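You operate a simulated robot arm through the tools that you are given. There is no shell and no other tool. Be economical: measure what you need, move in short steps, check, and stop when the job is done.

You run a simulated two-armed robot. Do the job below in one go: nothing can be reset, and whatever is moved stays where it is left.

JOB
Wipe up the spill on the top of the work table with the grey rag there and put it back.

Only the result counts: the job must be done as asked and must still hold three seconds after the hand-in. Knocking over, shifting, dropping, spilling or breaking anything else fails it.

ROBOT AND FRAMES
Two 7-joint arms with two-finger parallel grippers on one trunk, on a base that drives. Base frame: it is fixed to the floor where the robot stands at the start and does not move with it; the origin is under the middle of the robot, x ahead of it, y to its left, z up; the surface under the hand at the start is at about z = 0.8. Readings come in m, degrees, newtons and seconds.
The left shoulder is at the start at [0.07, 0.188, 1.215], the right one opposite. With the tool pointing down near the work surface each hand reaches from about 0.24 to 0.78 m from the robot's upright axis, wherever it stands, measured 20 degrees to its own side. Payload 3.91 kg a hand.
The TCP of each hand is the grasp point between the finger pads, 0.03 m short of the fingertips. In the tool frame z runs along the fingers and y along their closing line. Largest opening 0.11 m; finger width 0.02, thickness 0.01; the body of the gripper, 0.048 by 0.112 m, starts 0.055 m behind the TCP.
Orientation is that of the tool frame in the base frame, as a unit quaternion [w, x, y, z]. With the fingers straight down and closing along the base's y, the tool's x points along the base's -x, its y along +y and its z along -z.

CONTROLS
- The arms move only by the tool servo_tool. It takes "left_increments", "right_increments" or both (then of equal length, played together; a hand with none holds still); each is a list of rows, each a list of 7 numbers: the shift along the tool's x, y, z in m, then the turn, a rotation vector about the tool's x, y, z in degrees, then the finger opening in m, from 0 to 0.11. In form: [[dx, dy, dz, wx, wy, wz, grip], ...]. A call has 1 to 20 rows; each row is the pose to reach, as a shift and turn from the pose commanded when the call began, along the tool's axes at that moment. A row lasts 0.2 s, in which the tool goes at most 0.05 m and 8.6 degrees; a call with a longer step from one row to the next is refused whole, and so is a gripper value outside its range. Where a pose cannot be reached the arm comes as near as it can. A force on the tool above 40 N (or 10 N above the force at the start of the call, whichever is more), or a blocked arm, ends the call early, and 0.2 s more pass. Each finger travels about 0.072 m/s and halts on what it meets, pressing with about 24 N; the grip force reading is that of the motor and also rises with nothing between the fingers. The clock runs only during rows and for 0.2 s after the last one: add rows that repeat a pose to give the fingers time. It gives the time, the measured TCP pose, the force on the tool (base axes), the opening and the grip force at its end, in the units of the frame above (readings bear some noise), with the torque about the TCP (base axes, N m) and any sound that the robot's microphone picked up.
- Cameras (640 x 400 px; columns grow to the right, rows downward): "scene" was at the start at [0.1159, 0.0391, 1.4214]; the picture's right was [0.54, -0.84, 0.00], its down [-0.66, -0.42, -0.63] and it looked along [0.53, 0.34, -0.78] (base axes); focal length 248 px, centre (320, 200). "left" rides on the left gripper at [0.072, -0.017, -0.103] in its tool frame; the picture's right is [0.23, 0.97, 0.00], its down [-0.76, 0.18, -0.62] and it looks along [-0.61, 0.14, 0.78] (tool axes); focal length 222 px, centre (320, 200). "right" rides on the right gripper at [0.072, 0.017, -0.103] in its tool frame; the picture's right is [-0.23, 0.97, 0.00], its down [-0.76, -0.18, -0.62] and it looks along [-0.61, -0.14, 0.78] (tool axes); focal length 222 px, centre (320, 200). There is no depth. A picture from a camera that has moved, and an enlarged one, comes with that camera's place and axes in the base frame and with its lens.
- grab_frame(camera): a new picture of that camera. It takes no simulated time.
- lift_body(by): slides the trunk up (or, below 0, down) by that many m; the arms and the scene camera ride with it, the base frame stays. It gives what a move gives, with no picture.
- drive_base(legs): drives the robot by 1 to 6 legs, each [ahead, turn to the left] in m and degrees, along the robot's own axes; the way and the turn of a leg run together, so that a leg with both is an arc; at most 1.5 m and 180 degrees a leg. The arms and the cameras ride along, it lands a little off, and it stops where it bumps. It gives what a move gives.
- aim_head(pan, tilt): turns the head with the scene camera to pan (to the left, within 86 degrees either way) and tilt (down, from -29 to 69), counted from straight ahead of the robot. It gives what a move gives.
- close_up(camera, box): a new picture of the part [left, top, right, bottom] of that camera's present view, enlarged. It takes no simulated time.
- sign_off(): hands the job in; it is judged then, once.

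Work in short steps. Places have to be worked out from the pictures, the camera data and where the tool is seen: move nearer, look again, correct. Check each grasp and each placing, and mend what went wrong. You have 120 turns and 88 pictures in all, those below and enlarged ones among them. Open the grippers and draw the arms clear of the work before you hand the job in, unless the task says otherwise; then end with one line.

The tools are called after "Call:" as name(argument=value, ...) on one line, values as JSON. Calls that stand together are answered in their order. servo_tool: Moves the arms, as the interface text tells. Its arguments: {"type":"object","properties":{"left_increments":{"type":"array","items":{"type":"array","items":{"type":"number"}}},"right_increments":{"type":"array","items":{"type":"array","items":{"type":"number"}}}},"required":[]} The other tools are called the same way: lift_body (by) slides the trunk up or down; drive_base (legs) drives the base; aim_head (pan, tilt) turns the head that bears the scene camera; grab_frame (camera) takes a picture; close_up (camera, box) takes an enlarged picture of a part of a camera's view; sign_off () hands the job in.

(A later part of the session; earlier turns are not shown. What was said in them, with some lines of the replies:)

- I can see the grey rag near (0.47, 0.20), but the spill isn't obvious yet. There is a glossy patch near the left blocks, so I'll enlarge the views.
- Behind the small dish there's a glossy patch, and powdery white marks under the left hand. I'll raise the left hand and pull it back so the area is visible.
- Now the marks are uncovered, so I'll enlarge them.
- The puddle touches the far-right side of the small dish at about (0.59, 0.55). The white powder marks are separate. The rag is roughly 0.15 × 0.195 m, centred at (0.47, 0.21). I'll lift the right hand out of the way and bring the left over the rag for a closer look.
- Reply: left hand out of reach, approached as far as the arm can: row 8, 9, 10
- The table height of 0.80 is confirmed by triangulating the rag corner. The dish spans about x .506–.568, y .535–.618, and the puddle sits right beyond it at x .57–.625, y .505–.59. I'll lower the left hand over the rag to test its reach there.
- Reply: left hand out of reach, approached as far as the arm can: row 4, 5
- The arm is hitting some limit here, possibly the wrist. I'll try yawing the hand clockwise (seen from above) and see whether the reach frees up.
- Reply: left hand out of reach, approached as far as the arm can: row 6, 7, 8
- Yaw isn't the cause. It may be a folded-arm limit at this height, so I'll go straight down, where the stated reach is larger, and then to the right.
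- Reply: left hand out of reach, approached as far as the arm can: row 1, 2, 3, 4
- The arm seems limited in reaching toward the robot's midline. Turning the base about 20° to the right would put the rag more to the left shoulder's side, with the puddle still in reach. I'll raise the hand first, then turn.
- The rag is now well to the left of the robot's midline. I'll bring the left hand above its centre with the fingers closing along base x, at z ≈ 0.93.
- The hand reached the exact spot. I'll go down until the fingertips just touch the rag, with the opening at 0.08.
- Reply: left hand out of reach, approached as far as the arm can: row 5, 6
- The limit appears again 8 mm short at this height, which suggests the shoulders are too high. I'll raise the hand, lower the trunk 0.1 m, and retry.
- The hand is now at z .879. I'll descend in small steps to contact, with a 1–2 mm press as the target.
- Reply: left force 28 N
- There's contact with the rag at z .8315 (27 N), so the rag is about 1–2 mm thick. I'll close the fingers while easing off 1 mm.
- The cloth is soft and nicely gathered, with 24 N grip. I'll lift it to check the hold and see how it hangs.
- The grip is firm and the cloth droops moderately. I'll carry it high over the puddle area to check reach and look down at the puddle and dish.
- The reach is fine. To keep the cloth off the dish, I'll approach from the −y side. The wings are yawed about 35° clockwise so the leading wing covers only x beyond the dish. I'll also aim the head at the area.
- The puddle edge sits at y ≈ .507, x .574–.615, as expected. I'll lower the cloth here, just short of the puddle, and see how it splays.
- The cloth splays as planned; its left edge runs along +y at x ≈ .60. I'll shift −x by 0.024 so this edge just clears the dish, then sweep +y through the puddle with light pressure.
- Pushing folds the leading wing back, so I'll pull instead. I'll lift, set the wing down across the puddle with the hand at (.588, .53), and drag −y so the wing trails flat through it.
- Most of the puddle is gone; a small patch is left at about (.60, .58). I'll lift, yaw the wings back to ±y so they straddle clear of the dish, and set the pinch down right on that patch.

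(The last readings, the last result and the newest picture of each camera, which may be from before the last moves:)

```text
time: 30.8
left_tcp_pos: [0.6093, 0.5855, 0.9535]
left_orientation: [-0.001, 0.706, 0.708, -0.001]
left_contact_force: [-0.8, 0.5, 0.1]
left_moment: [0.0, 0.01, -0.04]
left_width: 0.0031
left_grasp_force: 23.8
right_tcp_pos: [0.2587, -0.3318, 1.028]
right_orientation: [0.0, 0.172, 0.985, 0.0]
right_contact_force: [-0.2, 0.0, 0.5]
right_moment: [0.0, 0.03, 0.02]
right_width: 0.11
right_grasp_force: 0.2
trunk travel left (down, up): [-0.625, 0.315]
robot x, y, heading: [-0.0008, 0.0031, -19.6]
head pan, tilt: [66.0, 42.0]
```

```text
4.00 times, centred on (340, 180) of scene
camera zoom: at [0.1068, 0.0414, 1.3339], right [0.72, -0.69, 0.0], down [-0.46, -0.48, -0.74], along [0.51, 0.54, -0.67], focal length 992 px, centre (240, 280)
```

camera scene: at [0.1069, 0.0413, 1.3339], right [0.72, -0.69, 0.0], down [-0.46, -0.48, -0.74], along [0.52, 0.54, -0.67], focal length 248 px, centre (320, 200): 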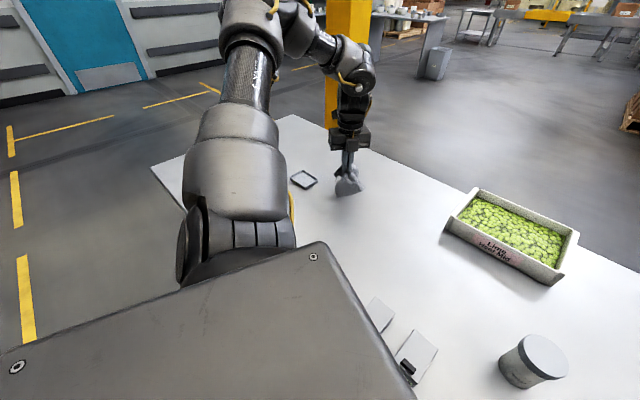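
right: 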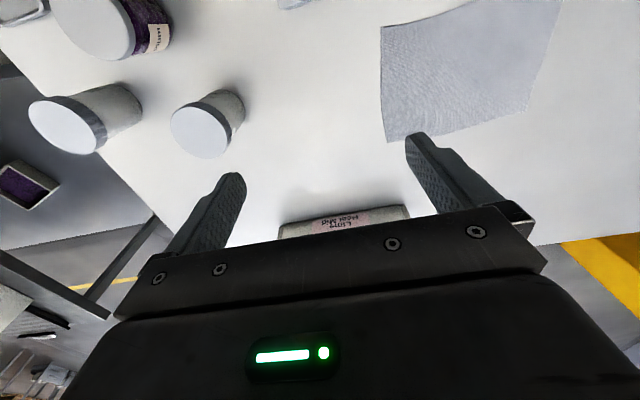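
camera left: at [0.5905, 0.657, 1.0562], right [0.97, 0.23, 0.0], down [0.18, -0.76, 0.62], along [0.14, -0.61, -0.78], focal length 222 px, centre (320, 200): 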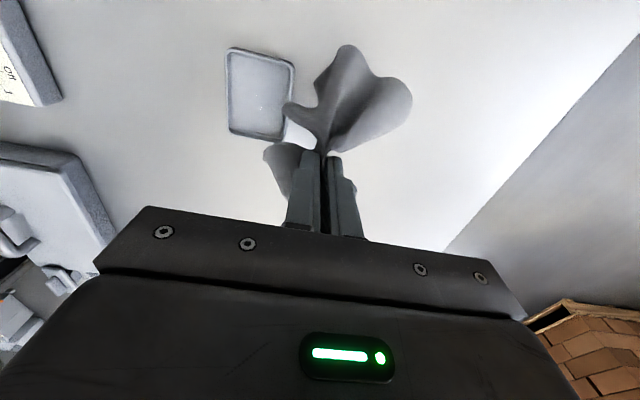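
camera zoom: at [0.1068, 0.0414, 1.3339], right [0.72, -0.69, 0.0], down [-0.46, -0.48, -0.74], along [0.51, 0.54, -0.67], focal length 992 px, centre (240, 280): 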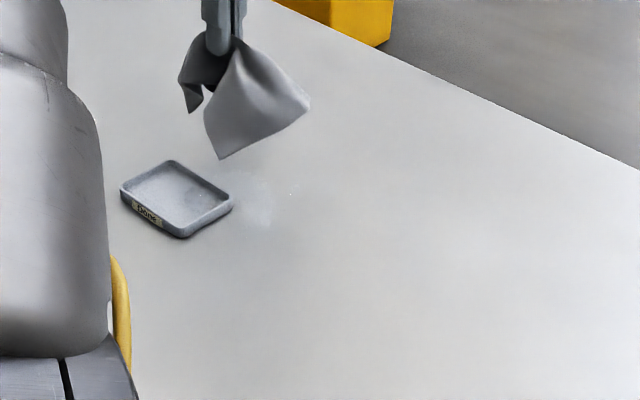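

The residue lies at about x .575–.615, y .53–.59. I'll set down at (.600, .557) with an 8° yaw to split the wings around the dish, then rub gently along y and +x.

Call:
servo_tool(left_increments=[[-0.028, -0.009, 0.03, 0, 0, 8, 0], [-0.028, -0.009, 0.07, 0, 0, 8, 0], [-0.028, -0.009, 0.1, 0, 0, 8, 0], [-0.028, -0.009, 0.118, 0, 0, 8, 0], [-0.028, -0.009, 0.121, 0, 0, 8, 0], [-0.018, -0.009, 0.121, 0, 0, 8, 0], [-0.008, -0.009, 0.121, 0, 0, 8, 0], [-0.008, 0.003, 0.121, 0, 0, 8, 0], [-0.02, 0.003, 0.121, 0, 0, 8, 0], [-0.035, 0.003, 0.121, 0, 0, 8, 0]])

Call:
grab_frame(camera="left")

Call:
close_up(camera="scene", box=[260, 130, 420, 230])

```text
time: 33.0
left_tcp_pos: [0.6119, 0.5501, 0.8329]
left_orientation: [-0.001, 0.754, 0.657, 0.001]
left_contact_force: [-1.2, 2.9, 9.4]
left_moment: [0.1, -0.01, -0.02]
left_width: 0.0031
left_grasp_force: 23.9
right_tcp_pos: [0.2577, -0.3338, 1.0275]
right_orientation: [0.0, 0.172, 0.985, 0.001]
right_contact_force: [-0.3, -0.3, 0.1]
right_moment: [-0.01, -0.01, -0.03]
right_width: 0.1101
right_grasp_force: 0.1
trunk travel left (down, up): [-0.625, 0.315]
robot x, y, heading: [0.0002, 0.0007, -19.8]
head pan, tilt: [66.0, 42.0]
```

```text
54 pictures are left
camera left: at [0.6038, 0.6228, 0.9364], right [1.0, 0.09, 0.0], down [0.07, -0.78, 0.62], along [0.06, -0.62, -0.78], focal length 222 px, centre (320, 200)
```

left: 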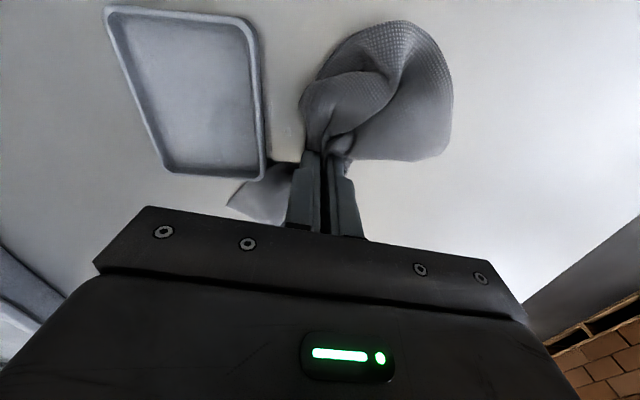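

```text
4.00 times, centred on (340, 180) of scene
camera zoom: at [0.1056, 0.0403, 1.3341], right [0.72, -0.69, 0.0], down [-0.46, -0.48, -0.74], along [0.52, 0.54, -0.67], focal length 992 px, centre (240, 280)
```

zoom: 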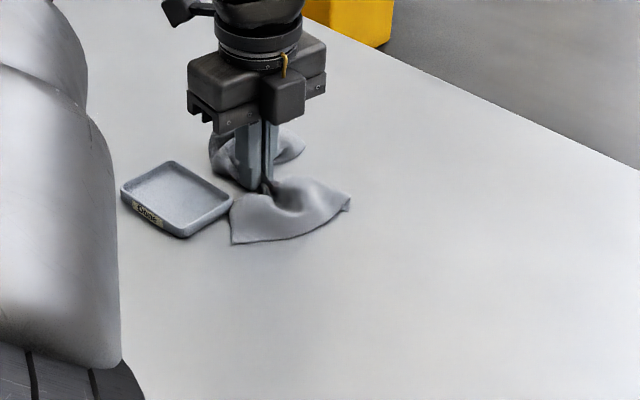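

It appears clean here. I'll lift high and back off in −y to inspect the whole spot.

Call:
servo_tool(left_increments=[[0, 0, -0.04, 0, 0, 0, 0], [0, 0, -0.08, 0, 0, 0, 0], [0, 0, -0.12, 0, 0, 0, 0], [0.03, 0.0, -0.15, 0, 0, 0, 0], [0.06, 0.02, -0.18, 0, 0, 0, 0], [0.08, 0.03, -0.18, 0, 0, 0, 0]])

Call:
grab_frame(camera="left")

Call:
close_up(camera="scene", box=[280, 150, 376, 210])

```text
time: 34.4
left_tcp_pos: [0.6526, 0.6289, 1.0116]
left_orientation: [0.001, 0.754, 0.657, -0.001]
left_contact_force: [0.8, 0.0, -0.3]
left_moment: [0.02, 0.02, 0.04]
left_width: 0.0029
left_grasp_force: 24.2
right_tcp_pos: [0.2594, -0.3313, 1.0267]
right_orientation: [0.0, 0.172, 0.985, -0.001]
right_contact_force: [-0.6, -0.5, -0.1]
right_moment: [-0.03, 0.0, 0.01]
right_width: 0.1102
right_grasp_force: 0.1
trunk travel left (down, up): [-0.625, 0.315]
robot x, y, heading: [0.0002, 0.0012, -20.2]
head pan, tilt: [66.0, 42.0]
```

```text
52 pictures are left
camera left: at [0.6449, 0.7009, 1.1145], right [1.0, 0.09, 0.0], down [0.07, -0.78, 0.62], along [0.06, -0.62, -0.78], focal length 222 px, centre (320, 200)
```

left: 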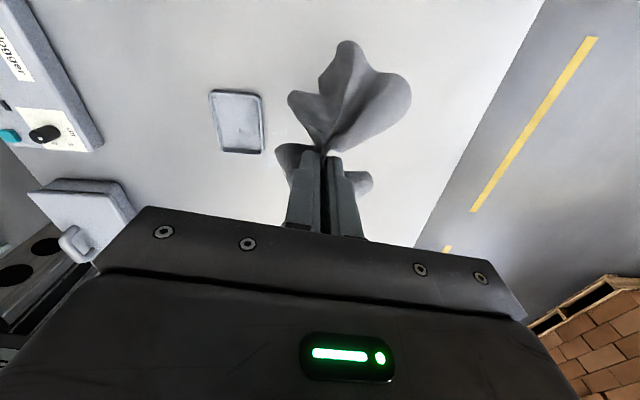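

```text
6.67 times, centred on (328, 180) of scene
camera zoom: at [0.1073, 0.0428, 1.3338], right [0.72, -0.69, 0.0], down [-0.46, -0.48, -0.74], along [0.51, 0.54, -0.67], focal length 1654 px, centre (267, 333)
```

zoom: 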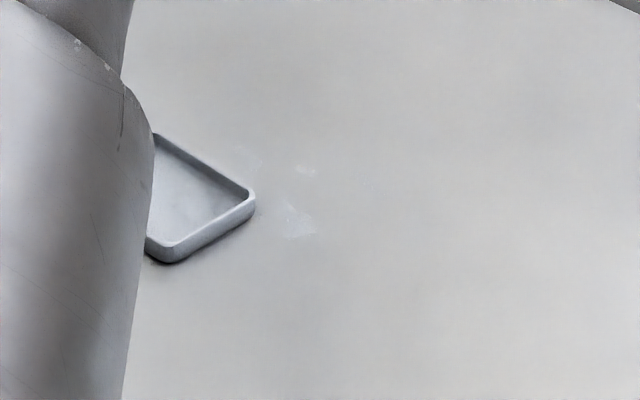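

Three faint residues remain: near (.585, .525), (.618, .553) and (.604, .583). I'll set down again with yaw 0 and rub slowly over the last two, pressing slightly more.

Call:
servo_tool(left_increments=[[-0.04, -0.013, 0.02, 0, 0, -4, 0], [-0.08, -0.0265, 0.04, 0, 0, -8, 0], [-0.0833, -0.0265, 0.085, 0, 0, -8, 0], [-0.0833, -0.0265, 0.13, 0, 0, -8, 0], [-0.0833, -0.0265, 0.165, 0, 0, -8, 0], [-0.0833, -0.0265, 0.178, 0, 0, -8, 0], [-0.0833, -0.0265, 0.181, 0, 0, -8, 0], [-0.0633, -0.032, 0.181, 0, 0, -8, 0], [-0.0424, -0.0371, 0.181, 0, 0, -8, 0], [-0.0424, -0.0371, 0.181, 0, 0, -8, 0], [-0.0466, -0.0164, 0.181, 0, 0, -8, 0], [-0.066, -0.0164, 0.181, 0, 0, -8, 0], [-0.085, -0.0166, 0.181, 0, 0, -8, 0], [-0.085, -0.0366, 0.181, 0, 0, -8, 0]])

Call:
grab_frame(camera="left")

```text
time: 37.4
left_tcp_pos: [0.6035, 0.5445, 0.8317]
left_orientation: [0.003, 0.707, 0.707, 0.0]
left_contact_force: [3.8, -3.3, 16.4]
left_moment: [-0.02, -0.12, -0.05]
left_width: 0.0029
left_grasp_force: 24.5
right_tcp_pos: [0.257, -0.3347, 1.0279]
right_orientation: [0.001, 0.173, 0.985, 0.001]
right_contact_force: [-0.2, -0.4, 0.4]
right_moment: [0.01, 0.0, 0.04]
right_width: 0.11
right_grasp_force: 0.0
trunk travel left (down, up): [-0.625, 0.315]
robot x, y, heading: [-0.0025, 0.0012, -19.7]
head pan, tilt: [66.0, 42.0]
```

```text
50 pictures are left
camera left: at [0.5859, 0.6152, 0.9361], right [0.97, 0.23, 0.0], down [0.18, -0.76, 0.62], along [0.14, -0.61, -0.78], focal length 222 px, centre (320, 200)
```

left: 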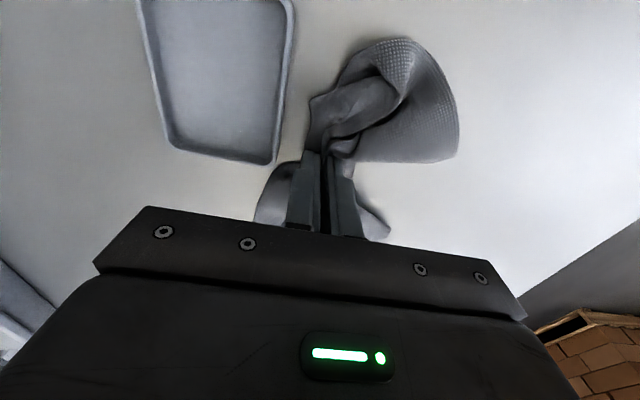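

No contact with the dish. I'll continue to the third residue near (.585, .525), rub there, then lift and inspect.

Call:
servo_tool(left_increments=[[-0.015, 0, 0, 0, 0, 0, 0], [-0.027, -0.006, 0, 0, 0, 0, 0], [-0.027, -0.0195, 0, 0, 0, 0, 0], [-0.018, -0.0195, 0, 0, 0, 0, 0], [-0.035, -0.0195, 0, 0, 0, 0, 0], [-0.035, 0.01, 0, 0, 0, 0, 0], [-0.015, 0.015, 0, 0, 0, 0, 0], [0.005, 0.015, 0, 0, 0, 0, 0], [0.005, 0.015, -0.04, 0, 0, 0, 0], [0.005, 0.015, -0.085, 0, 0, 0, 0], [0.02, 0.02, -0.13, 0, 0, 0, 0], [0.06, 0.03, -0.15, 0, 0, 0, 0], [0.09, 0.04, -0.18, 0, 0, 0, 0]])

Call:
close_up(camera="scene", box=[280, 150, 376, 210])

Call:
close_up(camera="left", box=[160, 40, 400, 190])

```text
time: 40.2
left_tcp_pos: [0.6444, 0.6381, 1.0112]
left_orientation: [-0.002, 0.707, 0.707, -0.001]
left_contact_force: [0.4, -0.4, -0.3]
left_moment: [0.01, -0.03, -0.03]
left_width: 0.0032
left_grasp_force: 23.7
right_tcp_pos: [0.2597, -0.3321, 1.0271]
right_orientation: [0.0, 0.172, 0.985, 0.0]
right_contact_force: [0.1, 0.5, -0.9]
right_moment: [0.02, 0.01, 0.04]
right_width: 0.1101
right_grasp_force: 0.0
trunk travel left (down, up): [-0.625, 0.315]
robot x, y, heading: [-0.0, 0.0005, -20.2]
head pan, tilt: [66.0, 42.0]
```

```text
6.67 times, centred on (328, 180) of scene
camera zoom: at [0.1071, 0.0414, 1.3339], right [0.72, -0.69, 0.0], down [-0.46, -0.48, -0.74], along [0.51, 0.54, -0.67], focal length 1654 px, centre (267, 333)
```

zoom: 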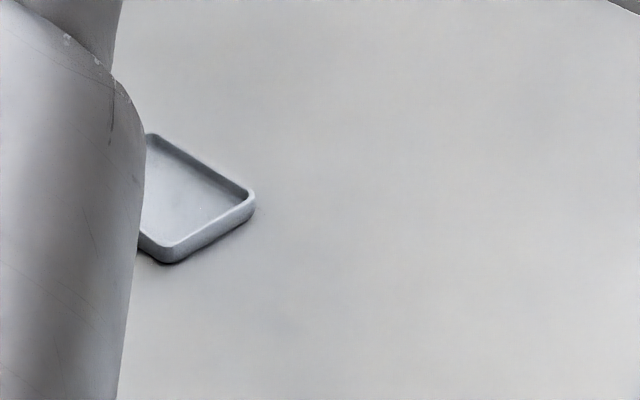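

```text
2.67 times, centred on (280, 115) of left
camera zoom: at [0.6267, 0.7089, 1.1144], right [0.97, 0.23, 0.0], down [0.18, -0.76, 0.62], along [0.14, -0.61, -0.78], focal length 592 px, centre (427, 427)
```

zoom: 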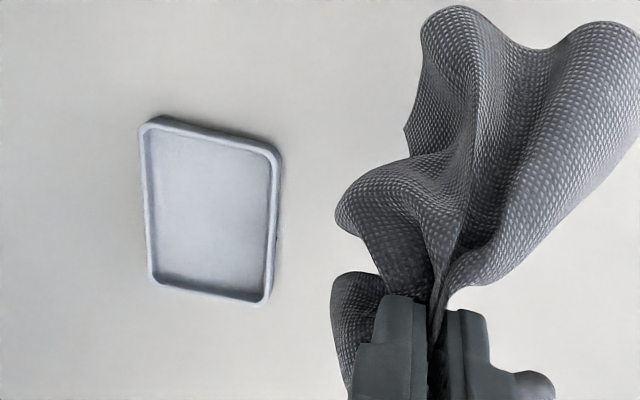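

The table is clean with no residue, and the dish hasn't moved. Now I'll carry the rag back above its original centre (.474, .207), same orientation.

Call:
servo_tool(left_increments=[[-0.0392, -0.0155, 0, 0, 0, 0, 0], [-0.0784, -0.031, 0, 0, 0, 0, 0], [-0.1175, -0.0465, 0, 0, 0, 0, 0], [-0.1567, -0.062, 0, 0, 0, 0, 0], [-0.1959, -0.0775, 0, 0, 0, 0, 0], [-0.2351, -0.093, 0, 0, 0, 0, 0], [-0.2743, -0.1084, 0, 0, 0, 0, 0], [-0.3135, -0.1239, 0, 0, 0, 0, 0], [-0.3526, -0.1394, 0, 0, 0, 0, 0], [-0.3918, -0.1549, 0, 0, 0, 0, 0], [-0.431, -0.1704, 0, 0, 0, 0, 0], [-0.431, -0.1704, 0.04, 0, 0, 0, 0], [-0.431, -0.1704, 0.08, 0, 0, 0, 0], [-0.431, -0.1704, 0.12, 0, 0, 0, 0], [-0.431, -0.1704, 0.15, 0, 0, 0, 0]])

Call:
aim_head(pan=38, tilt=55)

Call:
grab_frame(camera="scene")

Call:
grab_frame(camera="left")

```text
time: 43.4
left_tcp_pos: [0.4766, 0.206, 0.8602]
left_orientation: [0.0, 0.706, 0.708, -0.001]
left_contact_force: [0.4, 0.2, 0.3]
left_moment: [0.01, 0.05, -0.02]
left_width: 0.0029
left_grasp_force: 24.2
right_tcp_pos: [0.2598, -0.3315, 1.0266]
right_orientation: [0.0, 0.173, 0.985, 0.0]
right_contact_force: [0.6, -1.3, 0.5]
right_moment: [-0.04, 0.01, 0.03]
right_width: 0.11
right_grasp_force: 0.0
trunk travel left (down, up): [-0.625, 0.315]
robot x, y, heading: [0.0009, -0.0004, -19.8]
head pan, tilt: [66.0, 42.0]
```

```text
time: 44.3
left_tcp_pos: [0.476, 0.2054, 0.8623]
left_orientation: [0.001, 0.706, 0.708, 0.0]
left_contact_force: [-0.1, -0.2, 0.0]
left_moment: [-0.01, 0.02, -0.05]
left_width: 0.003
left_grasp_force: 23.7
right_tcp_pos: [0.2593, -0.3322, 1.0275]
right_orientation: [0.0, 0.172, 0.985, -0.001]
right_contact_force: [0.1, -0.1, -0.7]
right_moment: [-0.01, 0.0, 0.01]
right_width: 0.11
right_grasp_force: 0.1
trunk travel left (down, up): [-0.625, 0.315]
robot x, y, heading: [-0.0, 0.0004, -19.6]
head pan, tilt: [38.0, 55.0]
```

```text
47 pictures are left
camera scene: at [0.1175, 0.0036, 1.3162], right [0.31, -0.95, 0.0], down [-0.78, -0.26, -0.57], along [0.55, 0.18, -0.82], focal length 248 px, centre (320, 200)
```

scene: 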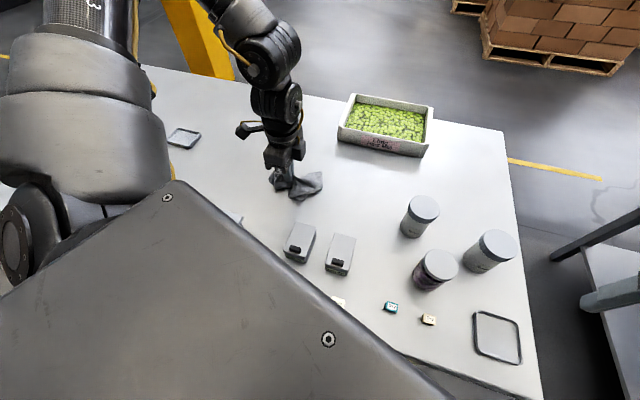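

```text
46 pictures are left
camera left: at [0.4581, 0.2763, 0.9649], right [0.97, 0.23, 0.0], down [0.18, -0.76, 0.62], along [0.14, -0.61, -0.78], focal length 222 px, centre (320, 200)
```

left: 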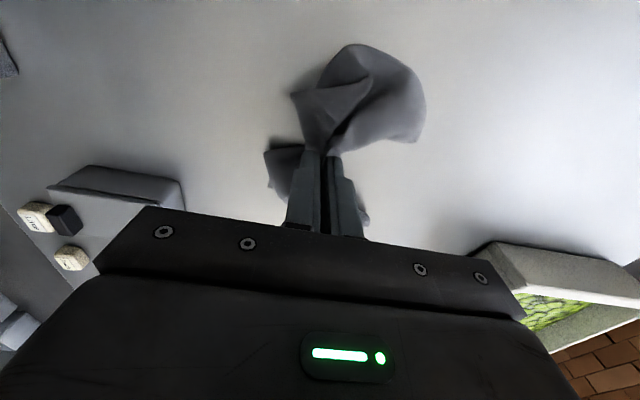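

The rag hangs over its old place. I'll lower it onto the table and open the fingers to spread it.

Call:
servo_tool(left_increments=[[0, 0, 0.015, 0, 0, 0, 0], [0, 0, 0.025, 0, 0, 0, 0], [0, 0, 0.0295, 0, 0, 0, 0], [0, 0, 0.0295, 0, 0, 0, 0.02], [0, 0, 0.0295, 0, 0, 0, 0.04], [0, 0, 0.0295, 0, 0, 0, 0.06], [0, 0, 0.0295, 0, 0, 0, 0.08], [0, 0, 0.0295, 0, 0, 0, 0.08], [0, 0, 0.0295, 0, 0, 0, 0.08]])

Call:
grab_frame(camera="left")

Call:
close_up(camera="scene", box=[200, 110, 400, 235])

```text
time: 46.3
left_tcp_pos: [0.4739, 0.2051, 0.8324]
left_orientation: [0.001, 0.707, 0.707, 0.001]
left_contact_force: [0.5, 0.1, 9.4]
left_moment: [0.0, 0.09, 0.01]
left_width: 0.0774
left_grasp_force: 0.0
right_tcp_pos: [0.2579, -0.3332, 1.0264]
right_orientation: [0.0, 0.172, 0.985, -0.001]
right_contact_force: [0.2, -0.1, 0.5]
right_moment: [0.01, -0.02, -0.02]
right_width: 0.11
right_grasp_force: 0.1
trunk travel left (down, up): [-0.625, 0.315]
robot x, y, heading: [-0.0009, 0.0019, -20.1]
head pan, tilt: [38.0, 55.0]
```

```text
45 pictures are left
camera left: at [0.4567, 0.276, 0.9354], right [0.97, 0.23, 0.0], down [0.18, -0.76, 0.62], along [0.14, -0.61, -0.78], focal length 222 px, centre (320, 200)
```

left: 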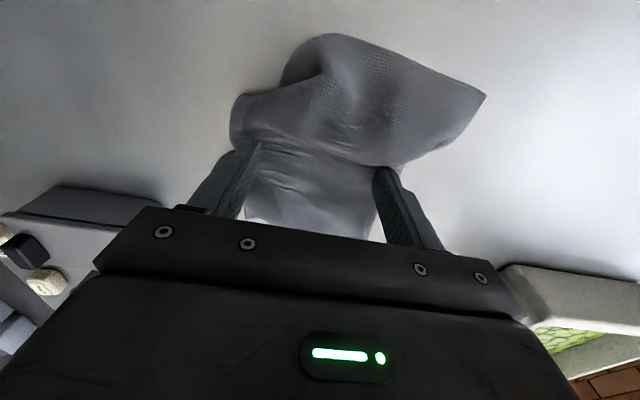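

```text
3.20 times, centred on (300, 172) of scene
camera zoom: at [0.1164, 0.0029, 1.3163], right [0.31, -0.95, 0.0], down [-0.78, -0.25, -0.57], along [0.55, 0.18, -0.82], focal length 794 px, centre (384, 288)
```

zoom: 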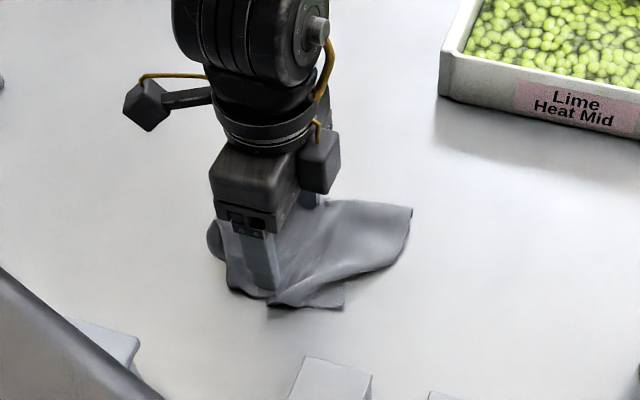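

It spread out well. I'll lift the hand clear and view the result.

Call:
servo_tool(left_increments=[[0, 0, -0.02, 0, 0, 0, 0.08], [0, 0, -0.06, 0, 0, 0, 0.08], [0, 0, -0.1, 0, 0, 0, 0.11], [0, 0, -0.15, 0, 0, 0, 0.11], [0.03, 0, -0.18, 0, 0, 0, 0.11], [0.07, 0, -0.2, 0, 0, 0, 0.11], [0.11, 0, -0.2, 0, 0, 0, 0.11], [0.15, 0, -0.2, 0, 0, 0, 0.11]])

Call:
close_up(camera="scene", box=[140, 90, 460, 290])

Call:
grab_frame(camera="left")

```text
time: 48.1
left_tcp_pos: [0.4742, 0.3579, 1.0313]
left_orientation: [0.001, 0.707, 0.707, -0.001]
left_contact_force: [0.1, 0.7, -0.3]
left_moment: [-0.02, -0.04, 0.0]
left_width: 0.1104
left_grasp_force: 0.0
right_tcp_pos: [0.2584, -0.3313, 1.0279]
right_orientation: [0.0, 0.173, 0.985, -0.001]
right_contact_force: [0.5, 0.8, 0.3]
right_moment: [0.0, -0.02, -0.01]
right_width: 0.1099
right_grasp_force: 0.0
trunk travel left (down, up): [-0.625, 0.315]
robot x, y, heading: [0.0024, -0.0024, -20.0]
head pan, tilt: [38.0, 55.0]
```

```text
2.00 times, centred on (300, 190) of scene
camera zoom: at [0.117, 0.0058, 1.3162], right [0.31, -0.95, 0.0], down [-0.78, -0.26, -0.57], along [0.55, 0.18, -0.82], focal length 496 px, centre (360, 220)
```

zoom: 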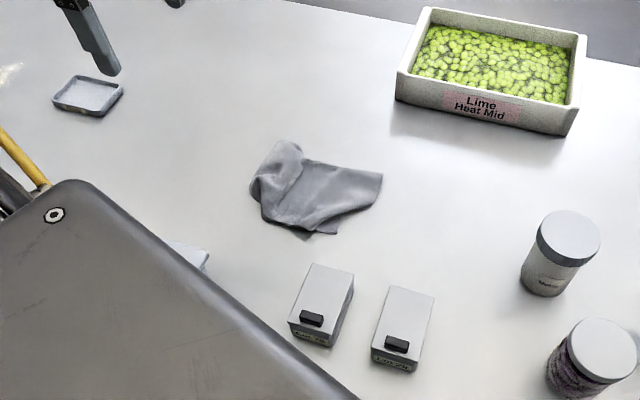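

```text
42 pictures are left
camera left: at [0.4563, 0.4289, 1.1342], right [0.97, 0.23, 0.0], down [0.18, -0.76, 0.63], along [0.14, -0.61, -0.78], focal length 222 px, centre (320, 200)
```

left: 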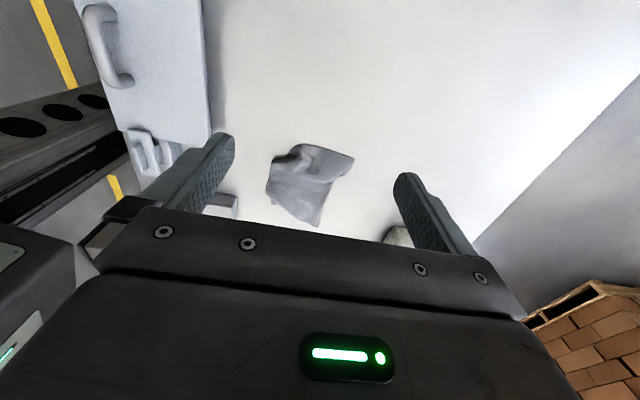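

The rag lies within about 2 cm of its old centre. I'll take one last look at the wiped area and the separate white marks before finishing.

Call:
servo_tool(left_increments=[[0.0, -0.03, -0.03, 0, 0, 0, 0.11], [0.03, -0.06, -0.04, 0, 0, -6, 0.11], [0.07, -0.08, -0.04, 0, 0, -14, 0.11], [0.11, -0.1, -0.04, 0, 0, -22, 0.11], [0.15, -0.12, -0.04, 0, 0, -30, 0.11], [0.19, -0.14, -0.04, 0, 0, -38, 0.11], [0.23, -0.16, -0.04, 0, 0, -46, 0.11], [0.25, -0.18, -0.04, 0, 0, -54, 0.11], [0.25, -0.18, -0.04, 0, 0, -62, 0.11], [0.25, -0.18, -0.04, 0, 0, -70, 0.11], [0.25, -0.18, -0.04, 0, 0, -78, 0.11]])

Call:
grab_frame(camera="left")

Call:
grab_frame(camera="scene")

```text
time: 50.5
left_tcp_pos: [0.2946, 0.6047, 1.0717]
left_orientation: [0.0, 0.102, 0.995, 0.0]
left_contact_force: [-0.4, -0.6, -1.3]
left_moment: [0.05, 0.03, 0.01]
left_width: 0.11
left_grasp_force: 0.0
right_tcp_pos: [0.2589, -0.3319, 1.0276]
right_orientation: [0.0, 0.171, 0.985, 0.0]
right_contact_force: [0.0, -1.0, 0.0]
right_moment: [0.02, 0.02, -0.03]
right_width: 0.1101
right_grasp_force: 0.0
trunk travel left (down, up): [-0.625, 0.315]
robot x, y, heading: [-0.0028, 0.0003, -20.1]
head pan, tilt: [38.0, 55.0]
```

```text
41 pictures are left
camera left: at [0.2189, 0.602, 1.175], right [-0.03, 1.0, 0.0], down [0.78, 0.02, 0.62], along [0.62, 0.02, -0.78], focal length 222 px, centre (320, 200)
```

left: 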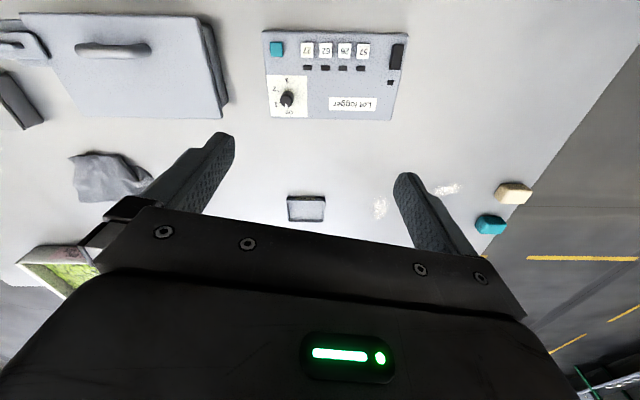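

```text
40 pictures are left
camera scene: at [0.1172, 0.0035, 1.3162], right [0.31, -0.95, 0.0], down [-0.78, -0.26, -0.57], along [0.55, 0.18, -0.82], focal length 248 px, centre (320, 200)
```

scene: 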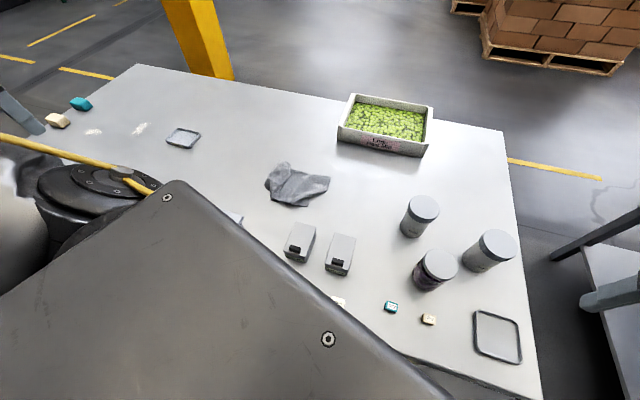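

Call:
close_up(camera="scene", box=[60, 90, 220, 190])

Call:
close_up(camera="scene", box=[250, 150, 346, 210])

```text
4.00 times, centred on (140, 140) of scene
camera zoom: at [0.1172, 0.0035, 1.3162], right [0.31, -0.95, 0.0], down [-0.78, -0.26, -0.57], along [0.55, 0.18, -0.82], focal length 992 px, centre (1040, 440)
```

zoom: 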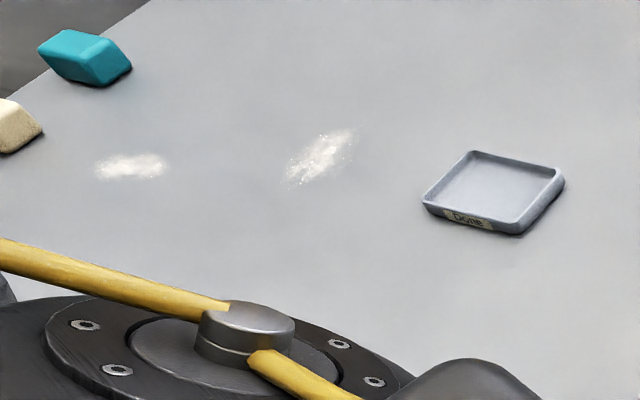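

```text
6.67 times, centred on (298, 180) of scene
camera zoom: at [0.1172, 0.0035, 1.3162], right [0.31, -0.95, 0.0], down [-0.78, -0.26, -0.57], along [0.55, 0.18, -0.82], focal length 1654 px, centre (467, 333)
```

zoom: 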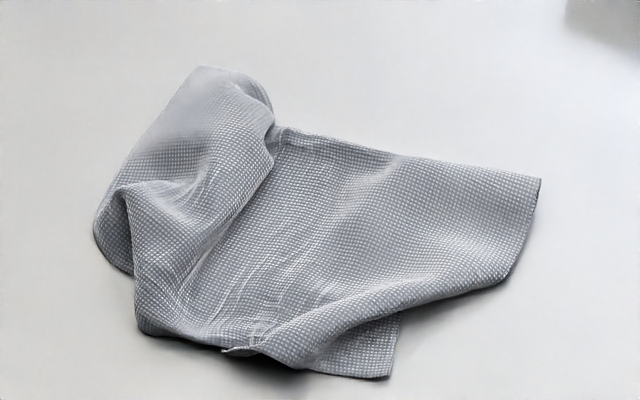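

The puddle is fully gone, the dish hasn't moved and the rag is resting back in its place. The dry powder marks were already there and aren't the spill, so I'm leaving them. Both grippers are open and clear, so I'm handing the job in.

Call:
sign_off()

```text
The job is handed in.
```

I wiped up the wet spill beside the small dish and put the grey rag back, about 2 cm from where it was and a bit crumpled; the two dry white powder marks on the table are still there because I took the puddle to be the spill.
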